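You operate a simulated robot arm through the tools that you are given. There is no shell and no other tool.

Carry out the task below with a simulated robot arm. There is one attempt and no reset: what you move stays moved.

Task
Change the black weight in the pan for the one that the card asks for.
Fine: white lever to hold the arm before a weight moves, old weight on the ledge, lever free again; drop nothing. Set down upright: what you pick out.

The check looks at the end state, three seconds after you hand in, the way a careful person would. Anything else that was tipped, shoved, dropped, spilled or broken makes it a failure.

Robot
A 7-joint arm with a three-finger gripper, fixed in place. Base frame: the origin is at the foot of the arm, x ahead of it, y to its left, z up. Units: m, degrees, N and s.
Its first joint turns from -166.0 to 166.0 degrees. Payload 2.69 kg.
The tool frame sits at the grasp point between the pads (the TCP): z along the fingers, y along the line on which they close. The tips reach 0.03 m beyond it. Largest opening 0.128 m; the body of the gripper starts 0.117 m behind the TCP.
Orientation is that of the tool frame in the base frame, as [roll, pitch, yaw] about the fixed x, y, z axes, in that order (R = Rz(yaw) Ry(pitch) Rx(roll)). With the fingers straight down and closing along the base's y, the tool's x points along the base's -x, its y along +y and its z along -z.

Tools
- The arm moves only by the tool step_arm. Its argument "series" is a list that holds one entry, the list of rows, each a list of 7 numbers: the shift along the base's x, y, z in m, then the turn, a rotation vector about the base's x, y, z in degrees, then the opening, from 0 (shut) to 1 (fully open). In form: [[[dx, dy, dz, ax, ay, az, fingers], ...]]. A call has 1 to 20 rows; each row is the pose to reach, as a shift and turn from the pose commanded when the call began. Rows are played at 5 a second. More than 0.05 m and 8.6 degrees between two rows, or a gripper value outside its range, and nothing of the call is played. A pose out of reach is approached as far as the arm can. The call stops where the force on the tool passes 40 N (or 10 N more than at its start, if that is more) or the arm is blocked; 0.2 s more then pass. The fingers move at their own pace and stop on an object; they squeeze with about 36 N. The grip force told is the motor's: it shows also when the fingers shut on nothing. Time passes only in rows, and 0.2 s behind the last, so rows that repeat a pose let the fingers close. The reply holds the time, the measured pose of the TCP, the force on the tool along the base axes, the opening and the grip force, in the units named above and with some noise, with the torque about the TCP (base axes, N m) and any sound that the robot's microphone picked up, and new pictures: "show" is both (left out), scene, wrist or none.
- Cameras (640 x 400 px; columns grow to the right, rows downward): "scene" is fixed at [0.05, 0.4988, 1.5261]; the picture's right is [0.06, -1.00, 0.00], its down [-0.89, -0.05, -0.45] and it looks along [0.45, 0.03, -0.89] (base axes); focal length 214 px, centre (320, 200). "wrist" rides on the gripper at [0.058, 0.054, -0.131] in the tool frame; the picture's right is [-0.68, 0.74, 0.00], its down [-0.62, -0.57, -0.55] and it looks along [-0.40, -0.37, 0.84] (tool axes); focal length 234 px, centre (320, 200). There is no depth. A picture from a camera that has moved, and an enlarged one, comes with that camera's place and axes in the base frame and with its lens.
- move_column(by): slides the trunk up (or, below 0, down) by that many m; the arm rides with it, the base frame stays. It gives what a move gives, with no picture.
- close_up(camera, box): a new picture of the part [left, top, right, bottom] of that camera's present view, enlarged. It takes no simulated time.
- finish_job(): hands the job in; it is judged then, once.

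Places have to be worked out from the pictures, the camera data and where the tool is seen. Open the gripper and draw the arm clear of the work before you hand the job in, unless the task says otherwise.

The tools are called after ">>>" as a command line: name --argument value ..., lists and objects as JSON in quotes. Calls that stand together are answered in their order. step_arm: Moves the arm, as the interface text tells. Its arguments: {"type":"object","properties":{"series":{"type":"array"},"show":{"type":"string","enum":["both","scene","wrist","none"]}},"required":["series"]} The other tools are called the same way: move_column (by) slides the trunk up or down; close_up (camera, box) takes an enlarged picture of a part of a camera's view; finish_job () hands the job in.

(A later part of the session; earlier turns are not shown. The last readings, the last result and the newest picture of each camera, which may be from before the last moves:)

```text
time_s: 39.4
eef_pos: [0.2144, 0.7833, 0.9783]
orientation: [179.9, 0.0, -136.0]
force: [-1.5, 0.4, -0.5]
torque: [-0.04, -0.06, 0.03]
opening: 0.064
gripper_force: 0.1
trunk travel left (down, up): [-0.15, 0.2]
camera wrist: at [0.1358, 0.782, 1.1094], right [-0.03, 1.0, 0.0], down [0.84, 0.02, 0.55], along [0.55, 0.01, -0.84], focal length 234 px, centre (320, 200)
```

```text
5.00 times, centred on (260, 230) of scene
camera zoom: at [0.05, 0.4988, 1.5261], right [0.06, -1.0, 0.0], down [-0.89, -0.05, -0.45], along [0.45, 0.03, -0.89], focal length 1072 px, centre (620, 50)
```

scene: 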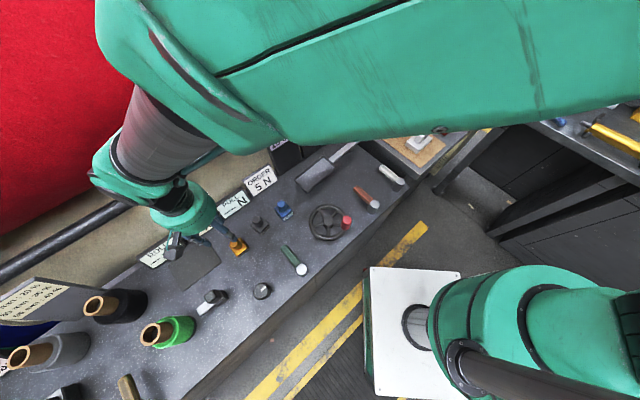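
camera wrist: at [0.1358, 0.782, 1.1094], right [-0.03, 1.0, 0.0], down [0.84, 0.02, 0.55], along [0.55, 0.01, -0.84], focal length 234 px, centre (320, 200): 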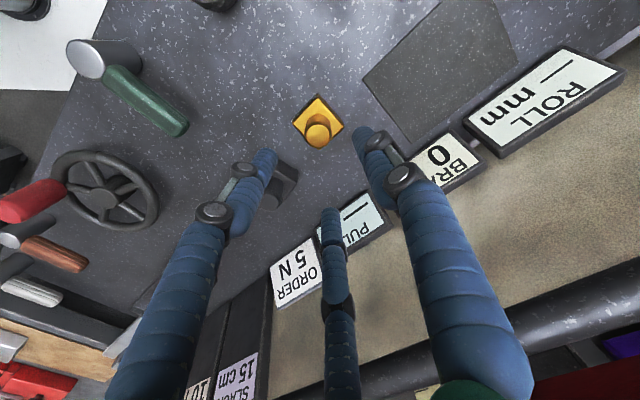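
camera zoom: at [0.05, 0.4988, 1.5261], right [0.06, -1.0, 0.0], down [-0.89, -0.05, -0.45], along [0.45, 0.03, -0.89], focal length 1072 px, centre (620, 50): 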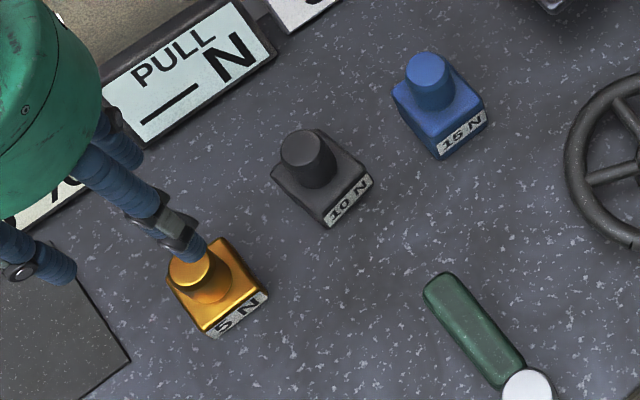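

The yellow knob is at about (0.2175, 0.782), nearly under the tool. I shift slightly and descend to just above it for a finer look.

>>> step_arm --series '[[[0.002, -0.0015, -0.02, 0, 0, 0, 0.5], [0.002, -0.0015, -0.045, 0, 0, 0, 0.5], [0.002, -0.0015, -0.065, 0, 0, 0, 0.5], [0.002, -0.0015, -0.08, 0, 0, 0, 0.5], [0.002, -0.0015, -0.08, 0, 0, 0, 0.5]]]'

>>> close_up --camera "wrist" --box '[240, 80, 400, 240]'

>>> close_up --camera "scene" --box '[210, 215, 270, 270]'

```text
time_s: 40.6
eef_pos: [0.2168, 0.7803, 0.9002]
orientation: [-180.0, 0.0, -135.9]
force: [-0.3, -0.2, -0.3]
torque: [-0.02, 0.03, 0.0]
opening: 0.0639
gripper_force: 0.0
trunk travel left (down, up): [-0.15, 0.2]
camera wrist: at [0.1389, 0.779, 1.0308], right [-0.03, 1.0, 0.0], down [0.84, 0.02, 0.55], along [0.55, 0.01, -0.84], focal length 234 px, centre (320, 200)
```

scene: 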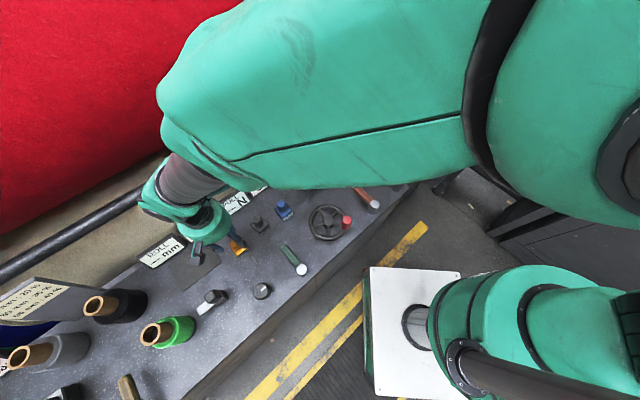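
wrist: 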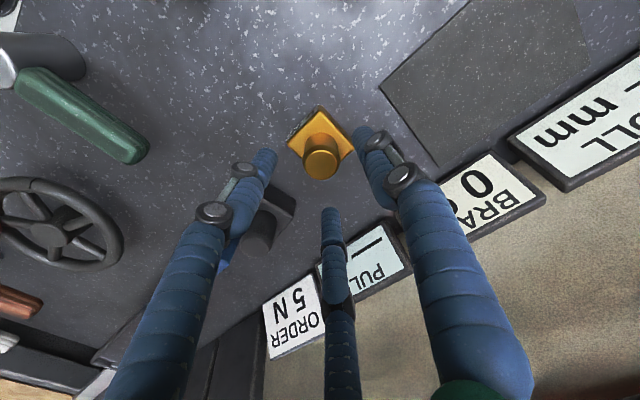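

```text
2.50 times, centred on (320, 160) of wrist
camera zoom: at [0.1389, 0.779, 1.0308], right [-0.03, 1.0, 0.0], down [0.84, 0.02, 0.55], along [0.55, 0.01, -0.84], focal length 585 px, centre (320, 300)
```

zoom: 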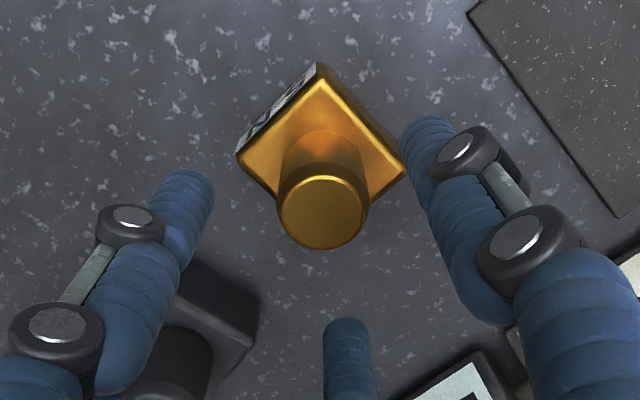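

```text
7.27 times, centred on (240, 242) of scene
camera zoom: at [0.05, 0.4988, 1.5261], right [0.06, -1.0, 0.0], down [-0.89, -0.05, -0.45], along [0.45, 0.03, -0.89], focal length 1560 px, centre (902, -109)
```

zoom: 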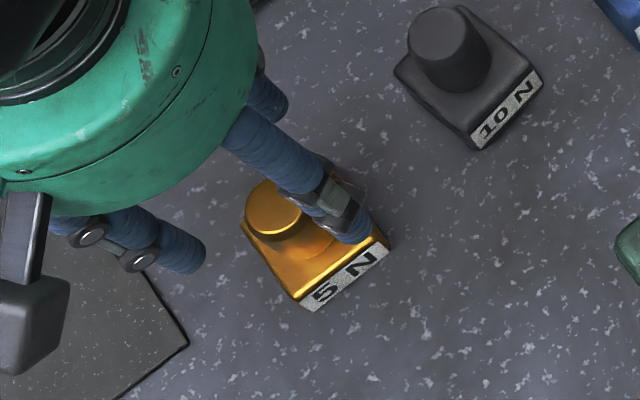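

The yellow knob top is at about (0.2155, 0.781, 0.864) with its base top near 0.823. I shift −2.5 mm in x, lower to z≈0.862 and check before gripping.

>>> step_arm --series '[[[-0.0025, 0.0005, 0, 0, 0, 0, 0.5], [-0.0025, 0.0005, -0.015, 0, 0, 0, 0.5], [-0.0025, 0.0005, -0.03, 0, 0, 0, 0.5], [-0.0025, 0.0005, -0.037, 0, 0, 0, 0.5], [-0.0025, 0.0005, -0.037, 0, 0, 0, 0.5]]]' --show "none"

>>> close_up --camera "wrist" --box '[240, 80, 400, 240]'

>>> close_up --camera "scene" --box '[210, 215, 270, 270]'

```text
time_s: 41.8
eef_pos: [0.2148, 0.784, 0.8618]
orientation: [-180.0, 0.0, -136.0]
force: [-0.1, 0.9, 0.6]
torque: [0.01, 0.0, -0.05]
opening: 0.0642
gripper_force: 0.0
trunk travel left (down, up): [-0.15, 0.2]
```

```text
2.50 times, centred on (320, 160) of wrist
camera zoom: at [0.1362, 0.7824, 0.993], right [-0.03, 1.0, 0.0], down [0.84, 0.02, 0.55], along [0.55, 0.01, -0.84], focal length 585 px, centre (320, 300)
```

zoom: 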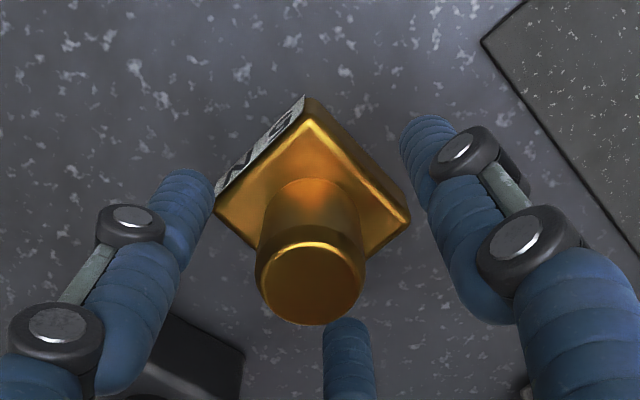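

```text
7.27 times, centred on (240, 242) of scene
camera zoom: at [0.05, 0.4988, 1.5261], right [0.06, -1.0, 0.0], down [-0.89, -0.05, -0.45], along [0.45, 0.03, -0.89], focal length 1560 px, centre (902, -109)
```

zoom: 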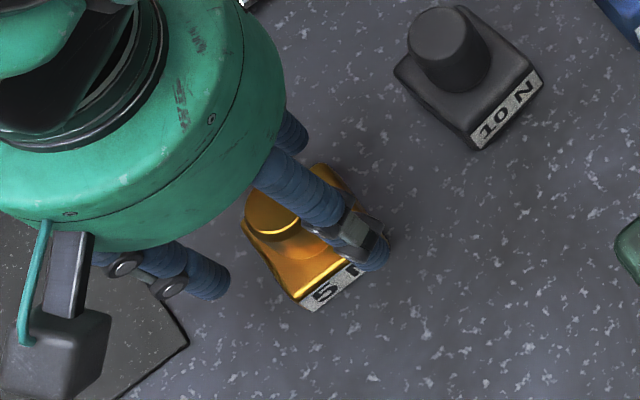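

>>> step_arm --series '[[[-0.0005, -0.002, 0, 0, 0, 0, 0.5], [-0.0005, -0.002, 0, 0, 0, 0, 0.5], [-0.0005, -0.002, 0, 0, 0, 0, 0.5]]]' --show "none"

>>> close_up --camera "wrist" --box '[240, 80, 400, 240]'

```text
time_s: 42.6
eef_pos: [0.2147, 0.7823, 0.8617]
orientation: [180.0, 0.1, -135.9]
force: [0.1, -0.3, 0.3]
torque: [0.0, 0.03, 0.03]
opening: 0.0638
gripper_force: 0.0
trunk travel left (down, up): [-0.15, 0.2]
```

```text
2.50 times, centred on (320, 160) of wrist
camera zoom: at [0.136, 0.7805, 0.9931], right [-0.03, 1.0, 0.0], down [0.84, 0.02, 0.55], along [0.55, 0.01, -0.84], focal length 585 px, centre (320, 300)
```

zoom: 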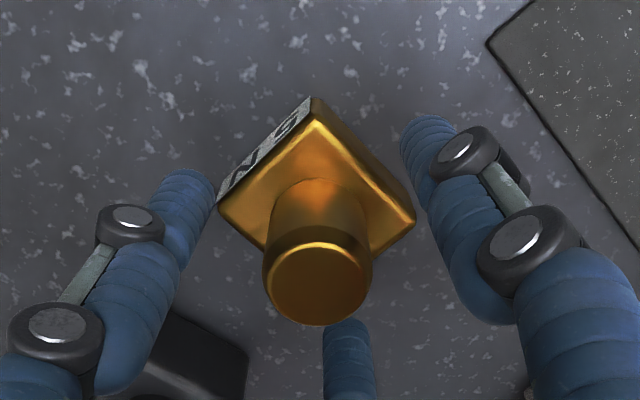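

The knob is now on the tool axis. I close gradually onto it.

>>> step_arm --series '[[[0, 0, 0, 0, 0, 0, 0.4], [0, 0, 0, 0, 0, 0, 0.32], [0, 0, 0, 0, 0, 0, 0.26], [0, 0, 0, 0, 0, 0, 0.22], [0, 0, 0, 0, 0, 0, 0.18], [0, 0, 0, 0, 0, 0, 0.12], [0, 0, 0, 0, 0, 0, 0.05], [0, 0, 0, 0, 0, 0, 0.0], [0, 0, 0, 0, 0, 0, 0.0]]]' --show "none"

>>> close_up --camera "wrist" --box '[240, 80, 400, 240]'

>>> close_up --camera "scene" --box '[210, 215, 270, 270]'

```text
time_s: 44.6
eef_pos: [0.2141, 0.7824, 0.8627]
orientation: [-180.0, 0.0, -136.0]
force: [-0.3, -0.1, 0.1]
torque: [0.0, 0.0, -0.04]
opening: 0.0288
gripper_force: 35.7
trunk travel left (down, up): [-0.15, 0.2]
```

```text
2.50 times, centred on (320, 160) of wrist
camera zoom: at [0.136, 0.7806, 0.993], right [-0.03, 1.0, 0.0], down [0.84, 0.02, 0.55], along [0.55, 0.01, -0.84], focal length 585 px, centre (320, 300)
```

zoom: 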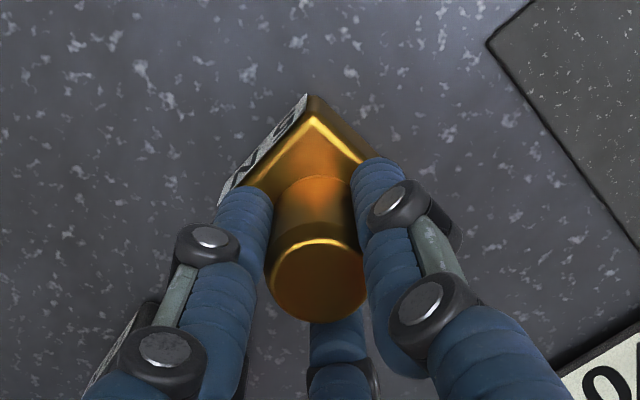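

```text
7.27 times, centred on (240, 242) of scene
camera zoom: at [0.05, 0.4988, 1.5261], right [0.06, -1.0, 0.0], down [-0.89, -0.05, -0.45], along [0.45, 0.03, -0.89], focal length 1560 px, centre (902, -109)
```

zoom: 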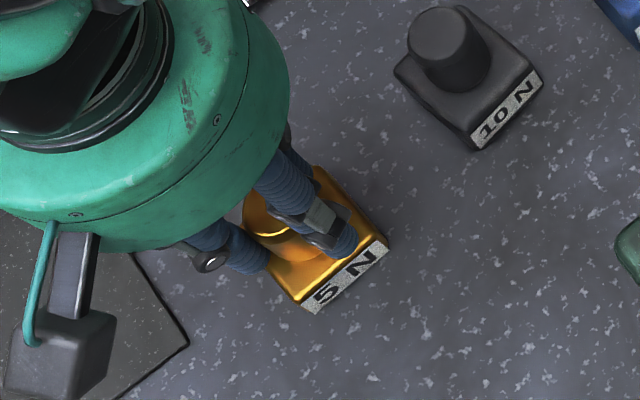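

The knob is gripped at an opening of 28.8 mm with 36 N. I lift slowly and check the hang.

>>> step_arm --series '[[[0, 0, 0.004, 0, 0, 0, 0], [0, 0, 0.01, 0, 0, 0, 0], [0, 0, 0.02, 0, 0, 0, 0], [0, 0, 0.04, 0, 0, 0, 0], [0, 0, 0.04, 0, 0, 0, 0]]]' --show "none"

>>> close_up --camera "wrist" --box '[240, 80, 400, 240]'

>>> close_up --camera "scene" --box '[200, 190, 280, 270]'

```text
time_s: 45.8
eef_pos: [0.2142, 0.7799, 0.9036]
orientation: [180.0, -0.1, -136.1]
force: [0.5, -0.2, -1.1]
torque: [0.03, -0.02, -0.04]
opening: 0.0287
gripper_force: 36.2
trunk travel left (down, up): [-0.15, 0.2]
```

```text
2.50 times, centred on (320, 160) of wrist
camera zoom: at [0.1356, 0.7781, 1.0343], right [-0.03, 1.0, 0.0], down [0.84, 0.02, 0.55], along [0.55, 0.01, -0.84], focal length 585 px, centre (320, 300)
```

zoom: 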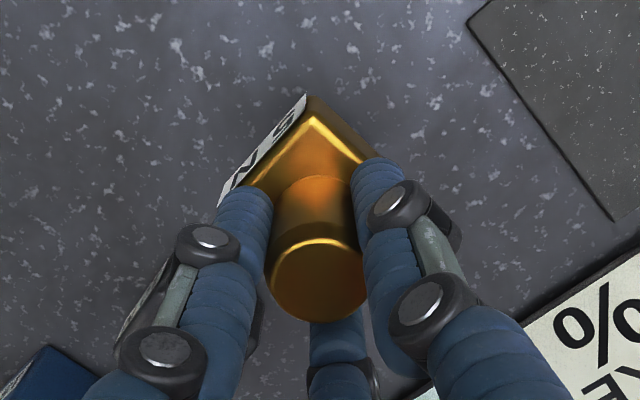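

```text
5.00 times, centred on (240, 230) of scene
camera zoom: at [0.05, 0.4988, 1.5261], right [0.06, -1.0, 0.0], down [-0.89, -0.05, -0.45], along [0.45, 0.03, -0.89], focal length 1072 px, centre (720, 50)
```

zoom: 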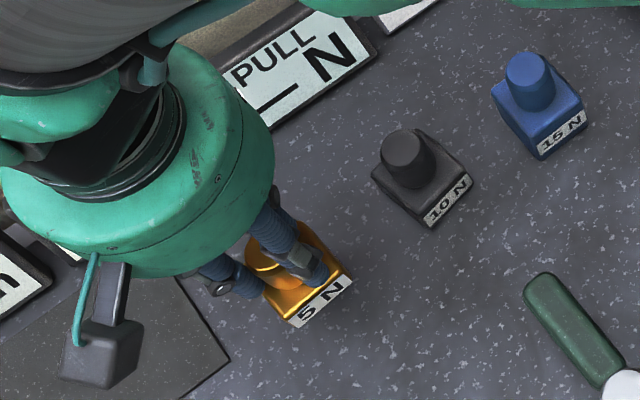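

The yellow weight hangs straight. I raise it and carry it back along the bench to above the pan, aiming for the spot where the black weight stood.

>>> step_arm --series '[[[0, 0, 0.045, 0, 0, 0, 0], [0, 0, 0.09, 0, 0, 0, 0], [0, 0, 0.137, 0, 0, 0, 0], [0.02, -0.0175, 0.137, 0, 0, 0, 0], [0.052, -0.0455, 0.137, 0, 0, 0, 0], [0.085, -0.074, 0.137, 0, 0, 0, 0], [0.118, -0.103, 0.137, 0, 0, 0, 0], [0.151, -0.132, 0.137, 0, 0, 0, 0], [0.184, -0.1605, 0.137, 0, 0, 0, 0], [0.217, -0.189, 0.137, 0, 0, 0, 0], [0.245, -0.2135, 0.137, 0, 0, 0, 0], [0.2657, -0.2316, 0.137, 0, 0, 0, 0], [0.2657, -0.2316, 0.137, 0, 0, 0, 0], [0.2657, -0.2316, 0.137, 0, 0, 0, 0]]]'

>>> close_up --camera "wrist" --box '[230, 50, 410, 220]'

>>> close_up --camera "scene" --box '[240, 100, 370, 240]'

```text
time_s: 48.8
eef_pos: [0.4835, 0.5478, 1.0385]
orientation: [-180.0, 0.0, -136.0]
force: [-0.1, 0.0, -1.5]
torque: [-0.05, -0.02, 0.02]
opening: 0.0284
gripper_force: 35.6
trunk travel left (down, up): [-0.15, 0.2]
camera wrist: at [0.404, 0.5467, 1.1703], right [-0.03, 1.0, 0.0], down [0.84, 0.02, 0.55], along [0.55, 0.01, -0.84], focal length 234 px, centre (320, 200)
```

scene: 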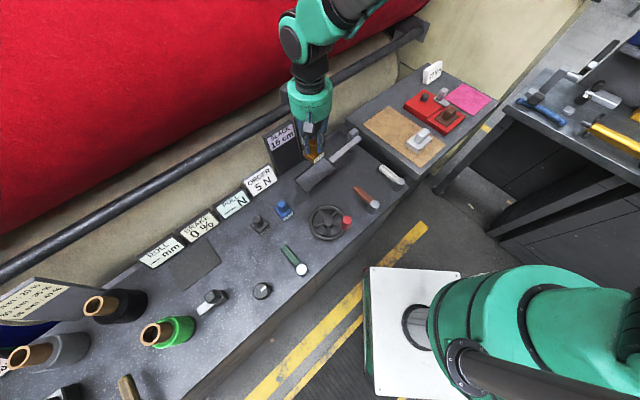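
wrist: 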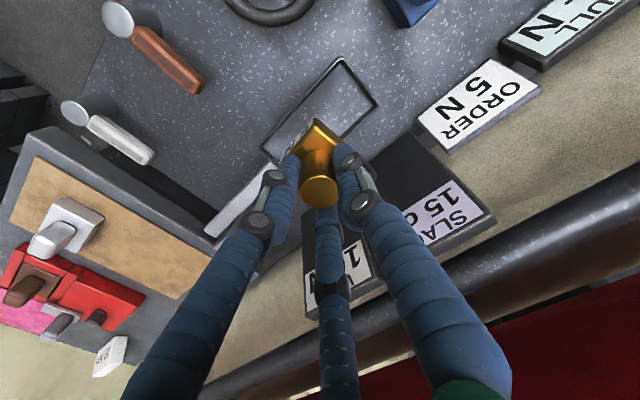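

```text
2.35 times, centred on (320, 135) of wrist
camera zoom: at [0.404, 0.5467, 1.1703], right [-0.03, 1.0, 0.0], down [0.84, 0.02, 0.55], along [0.55, 0.01, -0.84], focal length 551 px, centre (320, 353)
```

zoom: 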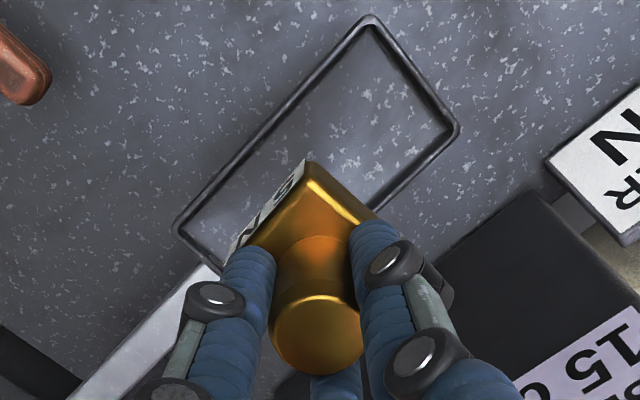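

```text
2.86 times, centred on (305, 170) of scene
camera zoom: at [0.05, 0.4988, 1.5261], right [0.06, -1.0, 0.0], down [-0.89, -0.05, -0.45], along [0.45, 0.03, -0.89], focal length 613 px, centre (363, 286)
```

zoom: 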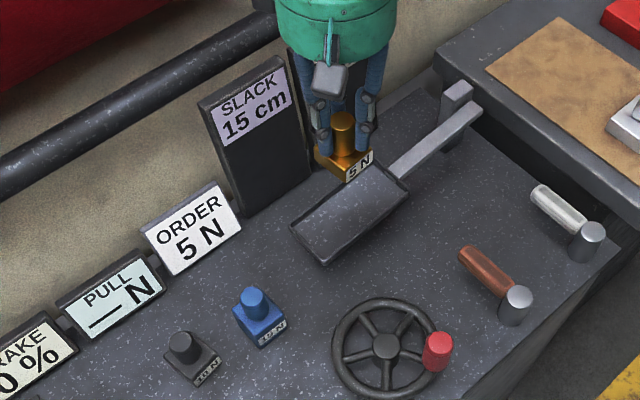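

I'm over the pan; its centre works out at about (0.482, 0.546), so I correct by 1–2 mm. I descend to roughly 1.5 cm above the pan floor and check clearance to the rim.

>>> step_arm --series '[[[-0.0012, -0.0015, -0.02, 0, 0, 0, 0], [-0.0012, -0.0015, -0.045, 0, 0, 0, 0], [-0.0012, -0.0015, -0.065, 0, 0, 0, 0], [-0.0012, -0.0015, -0.08, 0, 0, 0, 0], [-0.0012, -0.0015, -0.09, 0, 0, 0, 0], [-0.0012, -0.0015, -0.09, 0, 0, 0, 0]]]'

>>> close_up --camera "wrist" --box '[230, 50, 410, 220]'

>>> close_up --camera "scene" --box '[285, 130, 345, 200]'

```text
time_s: 50.2
eef_pos: [0.4781, 0.5487, 0.9503]
orientation: [-180.0, 0.0, -136.0]
force: [0.1, -0.6, -2.6]
torque: [-0.01, 0.03, 0.0]
opening: 0.0283
gripper_force: 36.4
trunk travel left (down, up): [-0.15, 0.2]
camera wrist: at [0.4005, 0.5458, 1.0796], right [-0.03, 1.0, 0.0], down [0.84, 0.02, 0.55], along [0.55, 0.01, -0.84], focal length 234 px, centre (320, 200)
```

scene: 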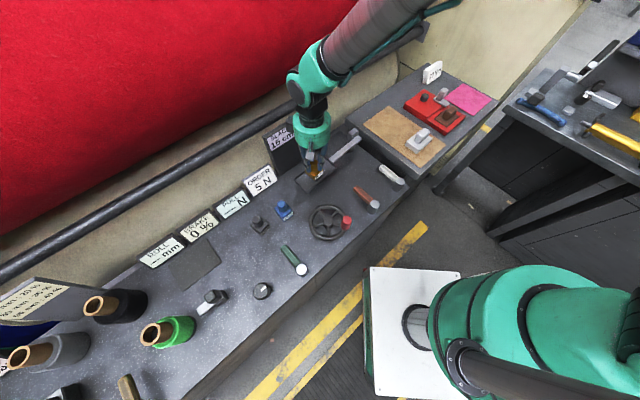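
wrist: 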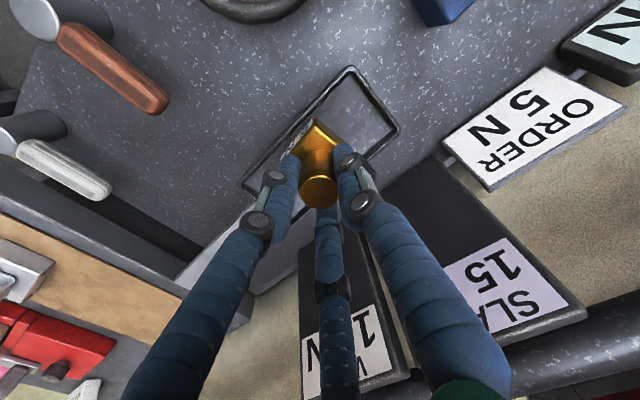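

```text
2.35 times, centred on (320, 135) of wrist
camera zoom: at [0.4005, 0.5458, 1.0796], right [-0.03, 1.0, 0.0], down [0.84, 0.02, 0.55], along [0.55, 0.01, -0.84], focal length 551 px, centre (320, 353)
```

zoom: 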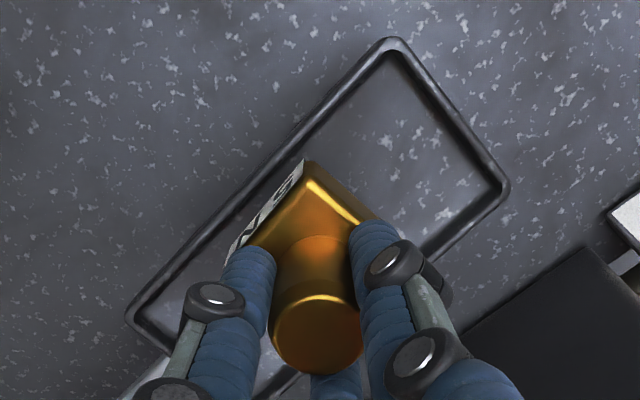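

```text
5.71 times, centred on (315, 165) of scene
camera zoom: at [0.05, 0.4988, 1.5261], right [0.06, -1.0, 0.0], down [-0.89, -0.05, -0.45], along [0.45, 0.03, -0.89], focal length 1226 px, centre (349, 400)
```

zoom: 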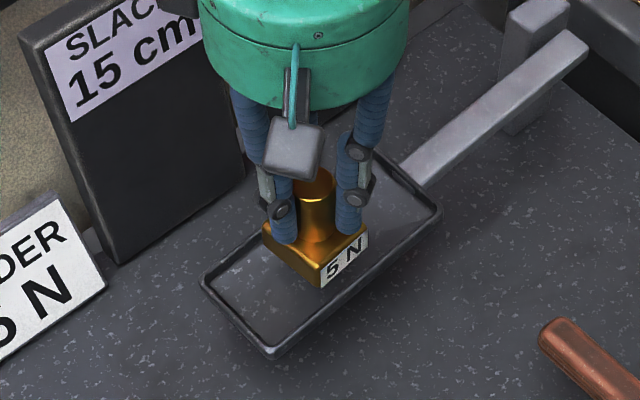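

The weight is lined up inside the pan with about 6 mm to the front rim. I lower 12 mm, then go in small steps watching the force.

>>> step_arm --series '[[[0.001, 0, -0.004, 0, 0, 0, 0], [0.001, 0, -0.008, 0, 0, 0, 0], [0.001, 0, -0.012, 0, 0, 0, 0], [0.001, 0, -0.012, 0, 0, 0, 0]]]' --show "none"

>>> close_up --camera "wrist" --box '[230, 50, 410, 220]'

>>> close_up --camera "scene" --box '[295, 150, 345, 195]'

```text
time_s: 51.2
eef_pos: [0.4808, 0.5469, 0.9371]
orientation: [-180.0, 0.0, -136.0]
force: [-0.7, 0.7, -2.0]
torque: [0.03, 0.05, -0.05]
opening: 0.0284
gripper_force: 35.5
trunk travel left (down, up): [-0.15, 0.2]
```

```text
2.35 times, centred on (320, 135) of wrist
camera zoom: at [0.4013, 0.5448, 1.0671], right [-0.03, 1.0, 0.0], down [0.84, 0.02, 0.55], along [0.55, 0.01, -0.84], focal length 551 px, centre (320, 353)
```

zoom: 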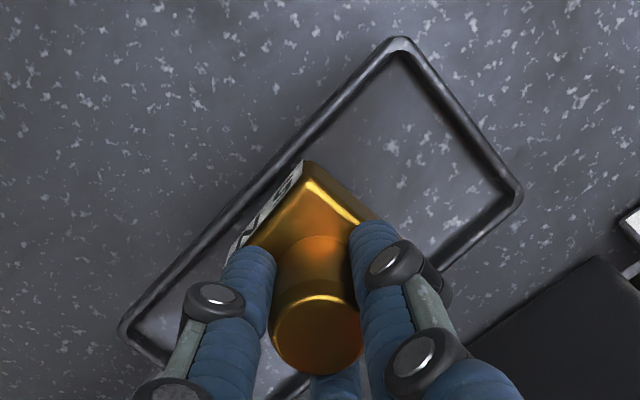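

```text
8.89 times, centred on (320, 172) of scene
camera zoom: at [0.05, 0.4988, 1.5261], right [0.06, -1.0, 0.0], down [-0.89, -0.05, -0.45], along [0.45, 0.03, -0.89], focal length 1906 px, centre (320, 444)
```

zoom: 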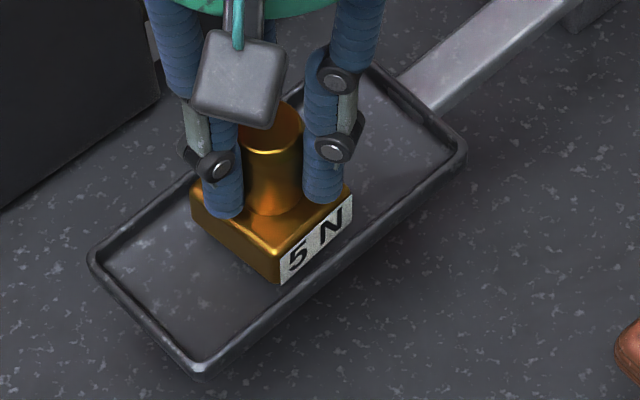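

The weight is centred to within about 2 mm across the pan. I continue in 1.5 mm steps.

>>> step_arm --series '[[[0, 0, -0.0015, 0, 0, 0, 0], [0, 0, -0.003, 0, 0, 0, 0], [0, 0, -0.003, 0, 0, 0, 0]]]' --show "none"

```text
time_s: 52.0
eef_pos: [0.48, 0.5459, 0.9331]
orientation: [-179.9, 0.0, -136.0]
force: [-0.6, 0.5, -3.4]
torque: [0.0, 0.0, -0.02]
opening: 0.0283
gripper_force: 35.8
trunk travel left (down, up): [-0.15, 0.2]
```

>>> step_arm --series '[[[0, 0, -0.001, 0, 0, 0, 0], [0, 0, -0.0015, 0, 0, 0, 0], [0, 0, -0.0015, 0, 0, 0, 0]]]' --show "none"

```text
time_s: 52.8
eef_pos: [0.4802, 0.5465, 0.9334]
orientation: [179.9, 0.0, -136.0]
force: [-0.6, 0.4, -2.0]
torque: [0.03, -0.04, 0.02]
opening: 0.0283
gripper_force: 35.7
trunk travel left (down, up): [-0.15, 0.2]
```

>>> step_arm --series '[[[0, 0, -0.001, 0, 0, 0, 0], [0, 0, -0.0015, 0, 0, 0, 0], [0, 0, -0.0015, 0, 0, 0, 0]]]' --show "none"

>>> close_up --camera "scene" --box '[295, 150, 345, 195]'

```text
time_s: 53.6
eef_pos: [0.4795, 0.5468, 0.9302]
orientation: [180.0, 0.0, -135.9]
force: [0.4, -0.2, -2.5]
torque: [0.0, 0.02, -0.01]
opening: 0.0283
gripper_force: 36.5
trunk travel left (down, up): [-0.15, 0.2]
```

```text
8.89 times, centred on (320, 172) of scene
camera zoom: at [0.05, 0.4988, 1.5261], right [0.06, -1.0, 0.0], down [-0.89, -0.05, -0.45], along [0.45, 0.03, -0.89], focal length 1906 px, centre (320, 444)
```

zoom: 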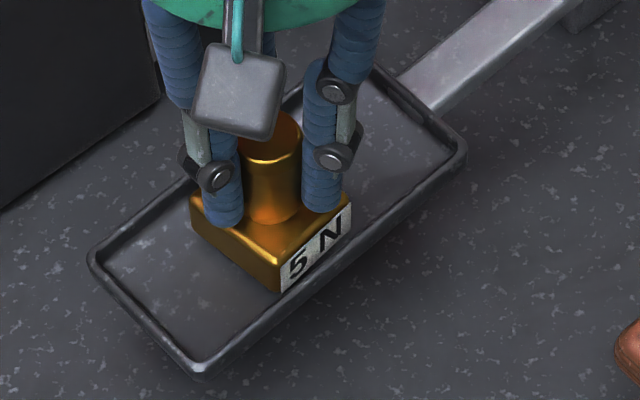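

>>> step_arm --series '[[[0, 0, -0.0007, 0, 0, 0, 0], [0, 0, -0.0015, 0, 0, 0, 0], [0, 0, -0.0015, 0, 0, 0, 0]]]' --show "none"

```text
time_s: 54.4
eef_pos: [0.4806, 0.5459, 0.9297]
orientation: [179.9, 0.0, -136.1]
force: [-1.7, 0.3, 4.1]
torque: [-0.16, 0.14, -0.08]
opening: 0.0286
gripper_force: 35.8
trunk travel left (down, up): [-0.15, 0.2]
```

Contact with the pan floor is at the expected height (z≈0.930) with a light 4 N. I check the picture before releasing.

>>> close_up --camera "scene" --box '[300, 155, 340, 190]'

>>> close_up --camera "wrist" --box '[270, 90, 380, 180]'

```text
11.43 times, centred on (320, 172) of scene
camera zoom: at [0.05, 0.4988, 1.5261], right [0.06, -1.0, 0.0], down [-0.89, -0.05, -0.45], along [0.45, 0.03, -0.89], focal length 2451 px, centre (320, 514)
```

zoom: 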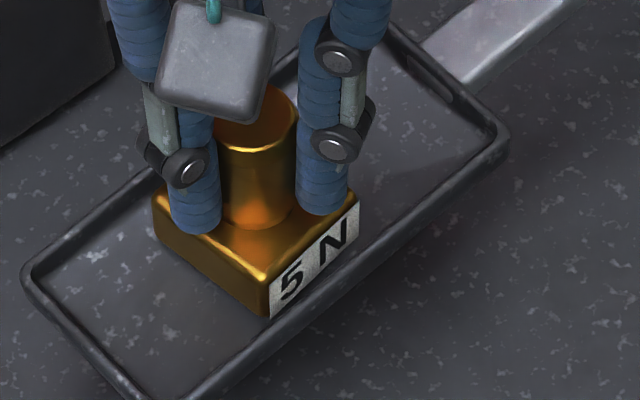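

```text
4.44 times, centred on (325, 135) of wrist
camera zoom: at [0.4019, 0.5453, 1.0606], right [-0.03, 1.0, 0.0], down [0.84, 0.02, 0.55], along [0.55, 0.01, -0.84], focal length 1041 px, centre (298, 489)
```

zoom: 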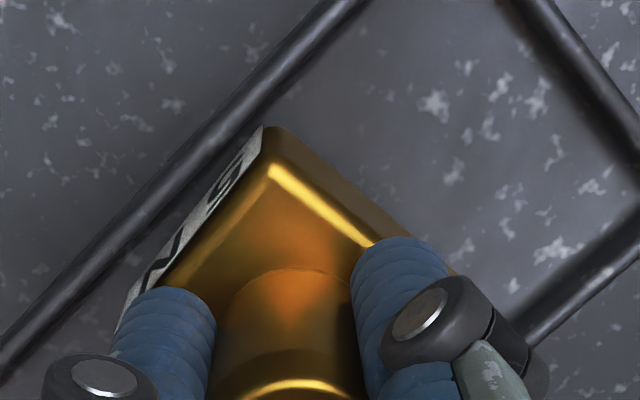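

The weight sits on the pan floor with a gap to the front rim. I open gradually.

>>> step_arm --series '[[[0, 0, 0.0005, 0, 0, 0, 0.23], [0, 0, 0.0005, 0, 0, 0, 0.26], [0, 0, 0.0005, 0, 0, 0, 0.32], [0, 0, 0.0005, 0, 0, 0, 0.4], [0, 0, 0.0005, 0, 0, 0, 0.5], [0, 0, 0.0005, 0, 0, 0, 0.5]]]' --show "none"

>>> close_up --camera "scene" --box '[285, 130, 345, 200]'

>>> close_up --camera "wrist" --box '[230, 70, 410, 230]'

```text
time_s: 55.8
eef_pos: [0.4802, 0.5471, 0.929]
orientation: [-179.9, -0.1, -136.0]
force: [0.3, -0.7, -0.2]
torque: [0.06, 0.02, 0.01]
opening: 0.0641
gripper_force: 0.0
trunk travel left (down, up): [-0.15, 0.2]
```

```text
5.71 times, centred on (315, 165) of scene
camera zoom: at [0.05, 0.4988, 1.5261], right [0.06, -1.0, 0.0], down [-0.89, -0.05, -0.45], along [0.45, 0.03, -0.89], focal length 1226 px, centre (349, 400)
```

zoom: 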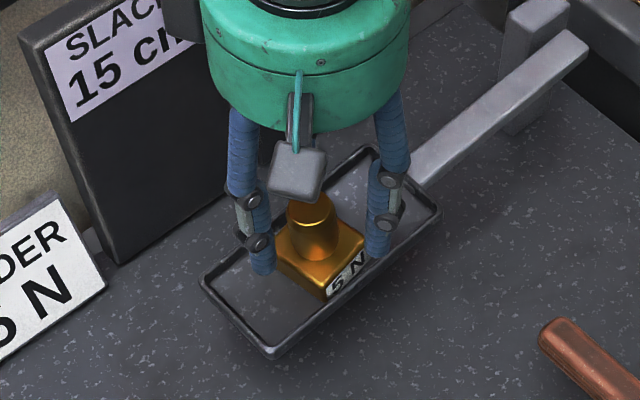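

```text
2.50 times, centred on (320, 150) of wrist
camera zoom: at [0.4022, 0.5452, 1.061], right [-0.03, 1.0, 0.0], down [0.84, 0.02, 0.55], along [0.55, 0.01, -0.84], focal length 585 px, centre (320, 325)
```

zoom: 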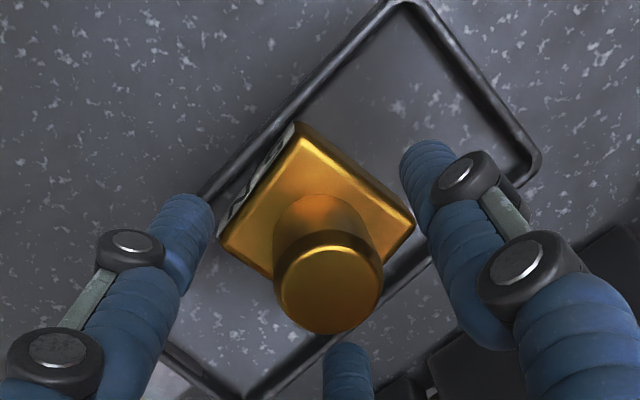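

The 5 N weight stands free in the pan. I raise straight up and go back to above the white lever.

>>> step_arm --series '[[[0, 0, 0.02, 0, 0, 0, 0.5], [0, 0, 0.05, 0, 0, 0, 0.5], [0, 0, 0.08, 0, 0, 0, 0.5], [0, 0, 0.1, 0, 0, 0, 0.5], [0.01, -0.045, 0.1, 0, 0, -1, 0.5], [0.02, -0.09, 0.1, 0, 0, -2, 0.5], [0.03, -0.135, 0.1, 0, 0, -2, 0.5], [0.04, -0.18, 0.1, 0, 0, -2, 0.5], [0.051, -0.225, 0.09, 0, 0, -2, 0.5], [0.0633, -0.2672, 0.08, 0, 0, -2, 0.5], [0.0633, -0.2772, 0.05, 0, 0, -2, 0.5], [0.0633, -0.2772, 0.03, 0, 0, -2, 0.5], [0.0633, -0.2772, 0.03, 0, 0, -2, 0.5]]]'

>>> close_up --camera "wrist" --box '[200, 50, 420, 240]'

>>> close_up --camera "scene" --box '[285, 120, 375, 200]'

```text
time_s: 58.6
eef_pos: [0.5449, 0.2701, 0.9611]
orientation: [-180.0, 0.0, -138.0]
force: [0.7, 0.4, -0.6]
torque: [-0.02, 0.01, 0.0]
opening: 0.0636
gripper_force: 0.0
trunk travel left (down, up): [-0.15, 0.2]
camera wrist: at [0.4662, 0.2717, 1.092], right [0.01, 1.0, 0.0], down [0.84, -0.01, 0.55], along [0.55, -0.01, -0.84], focal length 234 px, centre (320, 200)
```

scene: 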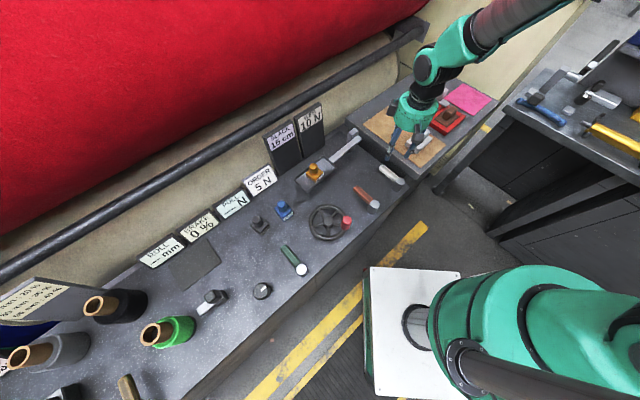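
wrist: 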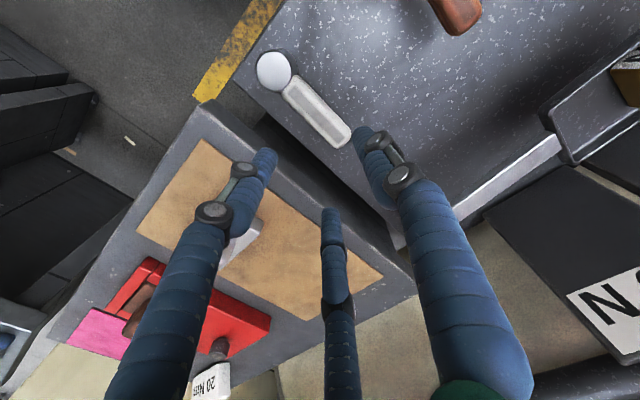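

```text
2.11 times, centred on (310, 145) of wrist
camera zoom: at [0.4662, 0.2717, 1.092], right [0.01, 1.0, 0.0], down [0.84, -0.01, 0.55], along [0.55, -0.01, -0.84], focal length 493 px, centre (341, 316)
```

zoom: 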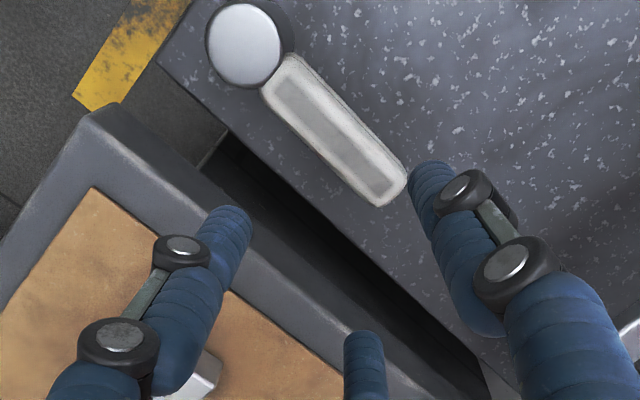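

```text
5.00 times, centred on (330, 160) of scene
camera zoom: at [0.05, 0.4988, 1.5261], right [0.06, -1.0, 0.0], down [-0.89, -0.05, -0.45], along [0.45, 0.03, -0.89], focal length 1072 px, centre (270, 400)
```

zoom: 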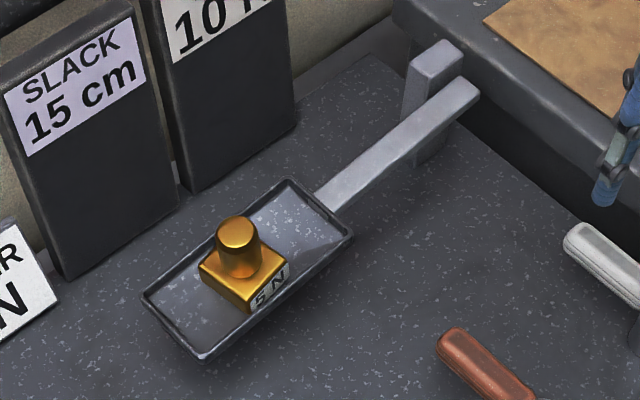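

The yellow weight sits upright in the pan, in the same place the black one had. The lever handle lies between the jaws again with about 1 cm of clearance each side after a small correction, so I descend beside it.

>>> step_arm --series '[[[-0.0017, 0.0019, -0.02, 0, 0, 0, 0.5], [-0.0017, 0.0019, -0.045, 0, 0, 0, 0.5], [-0.0017, 0.0019, -0.068, 0, 0, 0, 0.5], [-0.0017, 0.0019, -0.085, 0, 0, 0, 0.5], [-0.0017, 0.0019, -0.085, 0, 0, 0, 0.5]]]'

```text
time_s: 59.8
eef_pos: [0.5446, 0.2714, 0.8762]
orientation: [180.0, 0.0, -138.1]
force: [0.4, -0.2, -0.3]
torque: [0.01, 0.01, -0.01]
opening: 0.0639
gripper_force: 0.1
trunk travel left (down, up): [-0.15, 0.2]
camera wrist: at [0.4655, 0.2725, 1.0066], right [0.01, 1.0, 0.0], down [0.84, -0.01, 0.55], along [0.55, -0.01, -0.84], focal length 234 px, centre (320, 200)
```

scene: 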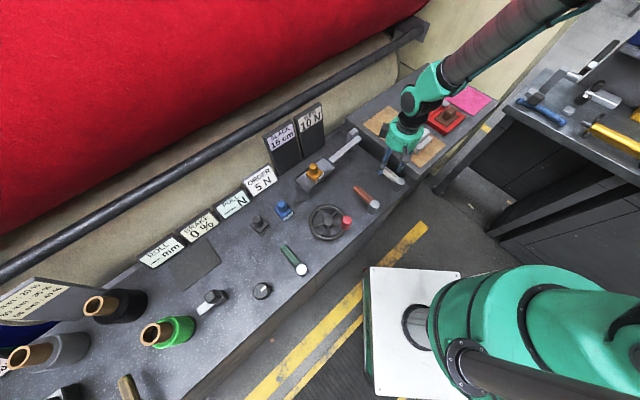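
wrist: 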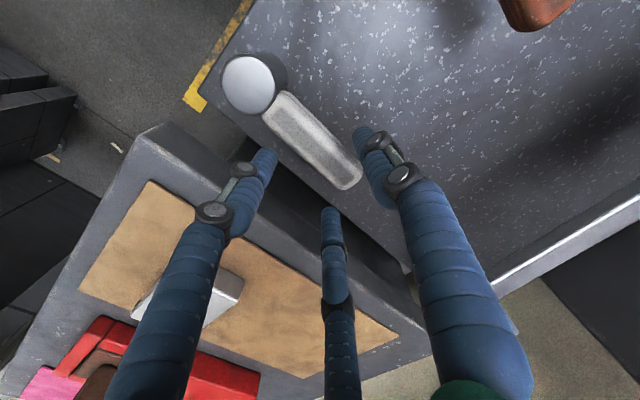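

>>> close_up --camera "wrist" --box '[200, 50, 420, 240]'

>>> close_up --camera "scene" --box '[360, 130, 430, 200]'

```text
2.11 times, centred on (310, 145) of wrist
camera zoom: at [0.4655, 0.2725, 1.0066], right [0.01, 1.0, 0.0], down [0.84, -0.01, 0.55], along [0.55, -0.01, -0.84], focal length 493 px, centre (341, 316)
```

zoom: 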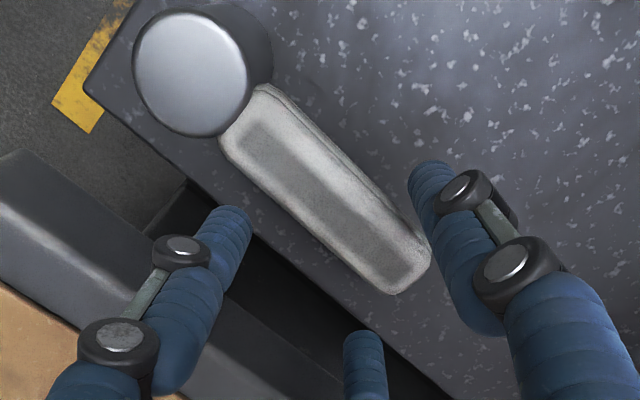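

```text
5.71 times, centred on (395, 165) of scene
camera zoom: at [0.05, 0.4988, 1.5261], right [0.06, -1.0, 0.0], down [-0.89, -0.05, -0.45], along [0.45, 0.03, -0.89], focal length 1226 px, centre (-109, 400)
```

zoom: 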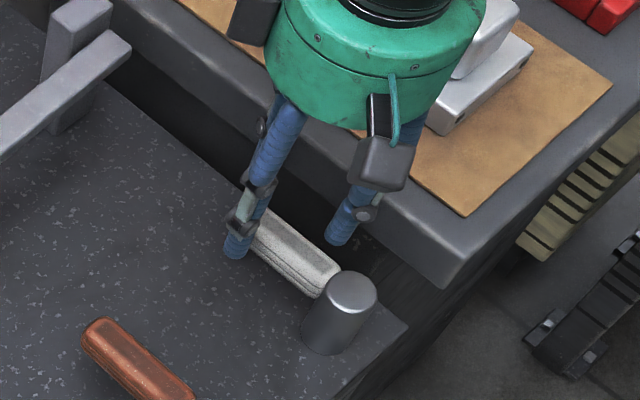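

>>> step_arm --series '[[[0, 0, -0.01, 0, 0, 0, 0.5], [0, 0, -0.02, 0, 0, 0, 0.5], [0, 0, -0.028, 0, 0, 0, 0.5], [0, 0, -0.028, 0, 0, 0, 0.5]]]' --show "wrist"

```text
time_s: 60.8
eef_pos: [0.5418, 0.2714, 0.8485]
orientation: [-180.0, 0.0, -138.0]
force: [0.2, 0.1, 0.0]
torque: [-0.03, -0.02, -0.03]
opening: 0.064
gripper_force: 0.1
trunk travel left (down, up): [-0.15, 0.2]
camera wrist: at [0.464, 0.2724, 0.9793], right [0.01, 1.0, 0.0], down [0.84, -0.01, 0.55], along [0.55, -0.01, -0.84], focal length 234 px, centre (320, 200)
```

wrist: 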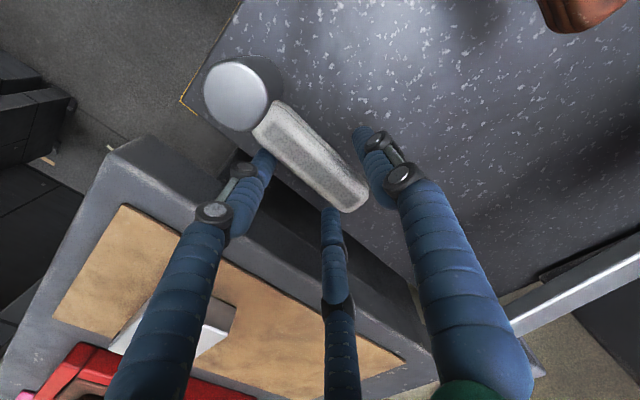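

Tips are beside the handle with no contact. I now swing counter-clockwise about the pivot, narrowing the jaws a bit, to push the lever back towards its free position.

>>> step_arm --series '[[[-0.0031, 0.0038, 0, 0, 0, 4, 0.5], [-0.0065, 0.0074, 0, 0, 0, 8, 0.5], [-0.0101, 0.0108, 0, 0, 0, 12, 0.46], [-0.0139, 0.0138, 0, 0, 0, 16, 0.42], [-0.018, 0.0167, 0, 0, 0, 20, 0.4], [-0.0222, 0.0192, 0, 0, 0, 24, 0.4]]]'

```text
time_s: 62.2
eef_pos: [0.521, 0.2907, 0.8474]
orientation: [-180.0, 0.0, -113.9]
force: [9.1, 3.8, -3.9]
torque: [0.13, -0.13, 0.17]
opening: 0.0568
gripper_force: 4.0
trunk travel left (down, up): [-0.15, 0.2]
camera wrist: at [0.4488, 0.2594, 0.9779], right [-0.4, 0.92, 0.0], down [0.77, 0.33, 0.55], along [0.5, 0.22, -0.84], focal length 234 px, centre (320, 200)
```

scene: 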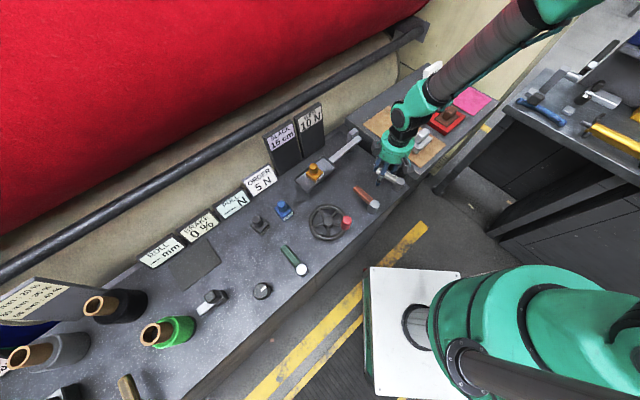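
wrist: 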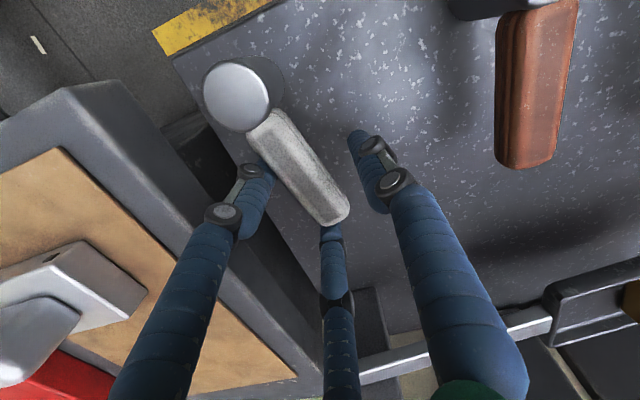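

The lever is moving back, with the handle now near 63°. I continue along the arc.

>>> step_arm --series '[[[-0.0044, 0.0022, 0, 0, 0, 4, 0.42], [-0.0089, 0.0041, 0, 0, 0, 8, 0.42], [-0.0136, 0.0057, 0, 0, 0, 12, 0.42], [-0.0183, 0.007, 0, 0, 0, 16, 0.42], [-0.0232, 0.0079, 0, 0, 0, 20, 0.42]]]'

```text
time_s: 63.4
eef_pos: [0.4982, 0.2998, 0.8474]
orientation: [-179.9, 0.0, -93.9]
force: [4.2, 3.3, -4.2]
torque: [0.02, 0.01, 0.07]
opening: 0.0578
gripper_force: 3.0
trunk travel left (down, up): [-0.15, 0.2]
camera wrist: at [0.4406, 0.2448, 0.978], right [-0.69, 0.73, 0.0], down [0.61, 0.58, 0.55], along [0.4, 0.38, -0.84], focal length 234 px, centre (320, 200)
```

scene: 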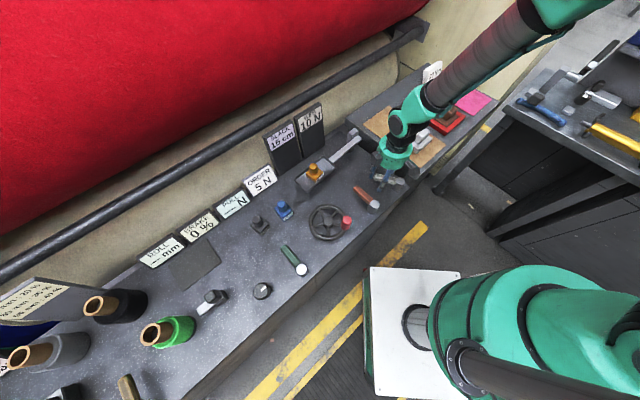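
wrist: 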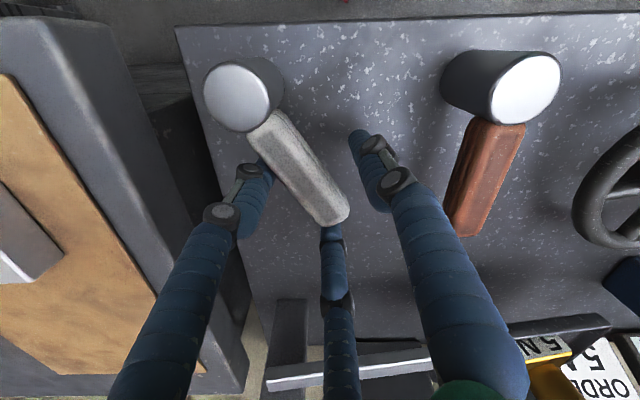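

>>> step_arm --series '[[[-0.0049, 0.0006, 0, 0, 0, 4, 0.42], [-0.0098, 0.0008, 0, 0, 0, 8, 0.42], [-0.0147, 0.0007, 0, 0, 0, 12, 0.42], [-0.0196, 0.0003, 0, 0, 0, 16, 0.42]]]'

>>> close_up --camera "scene" --box '[285, 120, 375, 200]'

```text
time_s: 64.4
eef_pos: [0.4781, 0.3, 0.8462]
orientation: [-180.0, 0.0, -78.0]
force: [4.9, 3.4, 6.3]
torque: [0.07, -0.19, 0.12]
opening: 0.0588
gripper_force: 2.8
trunk travel left (down, up): [-0.15, 0.2]
camera wrist: at [0.4384, 0.2315, 0.9776], right [-0.86, 0.51, 0.0], down [0.42, 0.72, 0.55], along [0.28, 0.47, -0.84], focal length 234 px, centre (320, 200)
```

scene: 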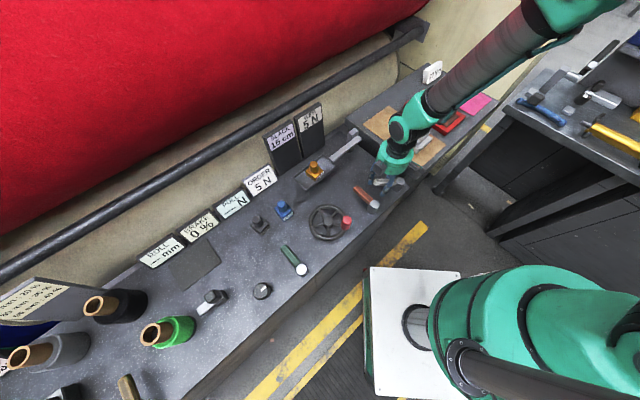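
wrist: 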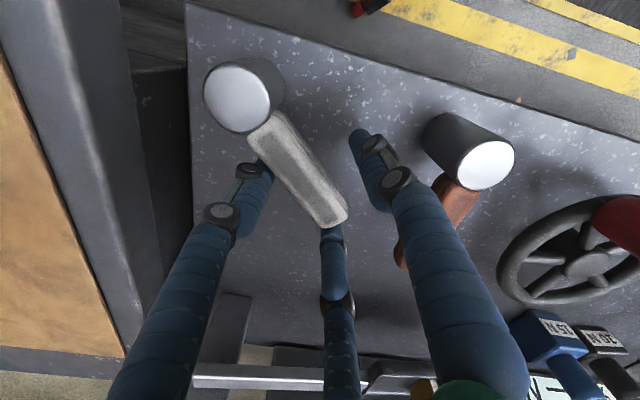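

```text
5.00 times, centred on (330, 160) of scene
camera zoom: at [0.05, 0.4988, 1.5261], right [0.06, -1.0, 0.0], down [-0.89, -0.05, -0.45], along [0.45, 0.03, -0.89], focal length 1072 px, centre (270, 400)
```

zoom: 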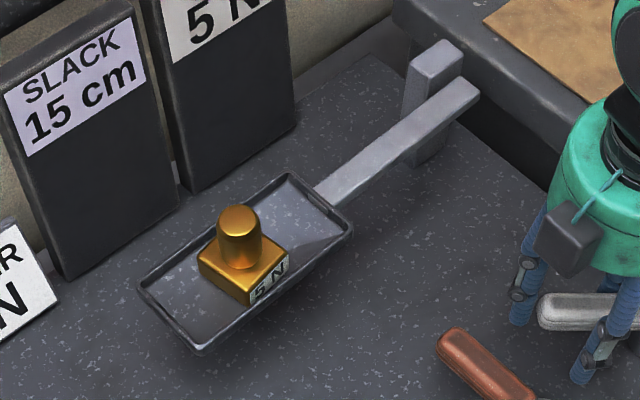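

The WEB display has changed to 5 N, so the arm is free again with the new weight. The handle is near 97° and started at about 104°. I push the last few degrees, back to where it originally stood or to its stop.

>>> step_arm --series '[[[-0.0025, -0.0003, 0, 0, 0, 2, 0.42], [-0.0049, -0.0008, 0, 0, 0, 4, 0.42], [-0.0072, -0.0013, 0, 0, 0, 6, 0.42], [-0.0072, -0.0013, 0, 0, 0, 6, 0.42]]]'

```text
time_s: 65.4
eef_pos: [0.4708, 0.2978, 0.8467]
orientation: [179.9, 0.0, -71.9]
force: [0.3, 8.8, -3.6]
torque: [0.04, 0.06, 0.13]
opening: 0.0594
gripper_force: 4.3
trunk travel left (down, up): [-0.15, 0.2]
camera wrist: at [0.4386, 0.2263, 0.9777], right [-0.91, 0.41, 0.0], down [0.35, 0.76, 0.55], along [0.23, 0.5, -0.84], focal length 234 px, centre (320, 200)
```

scene: 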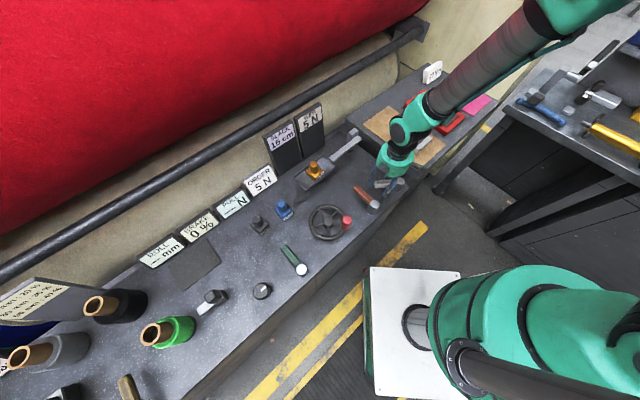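
wrist: 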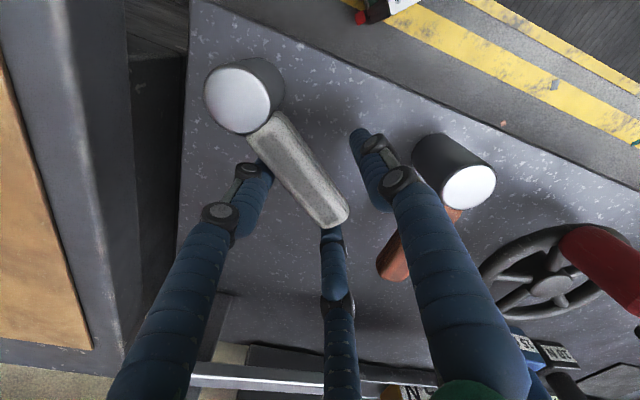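

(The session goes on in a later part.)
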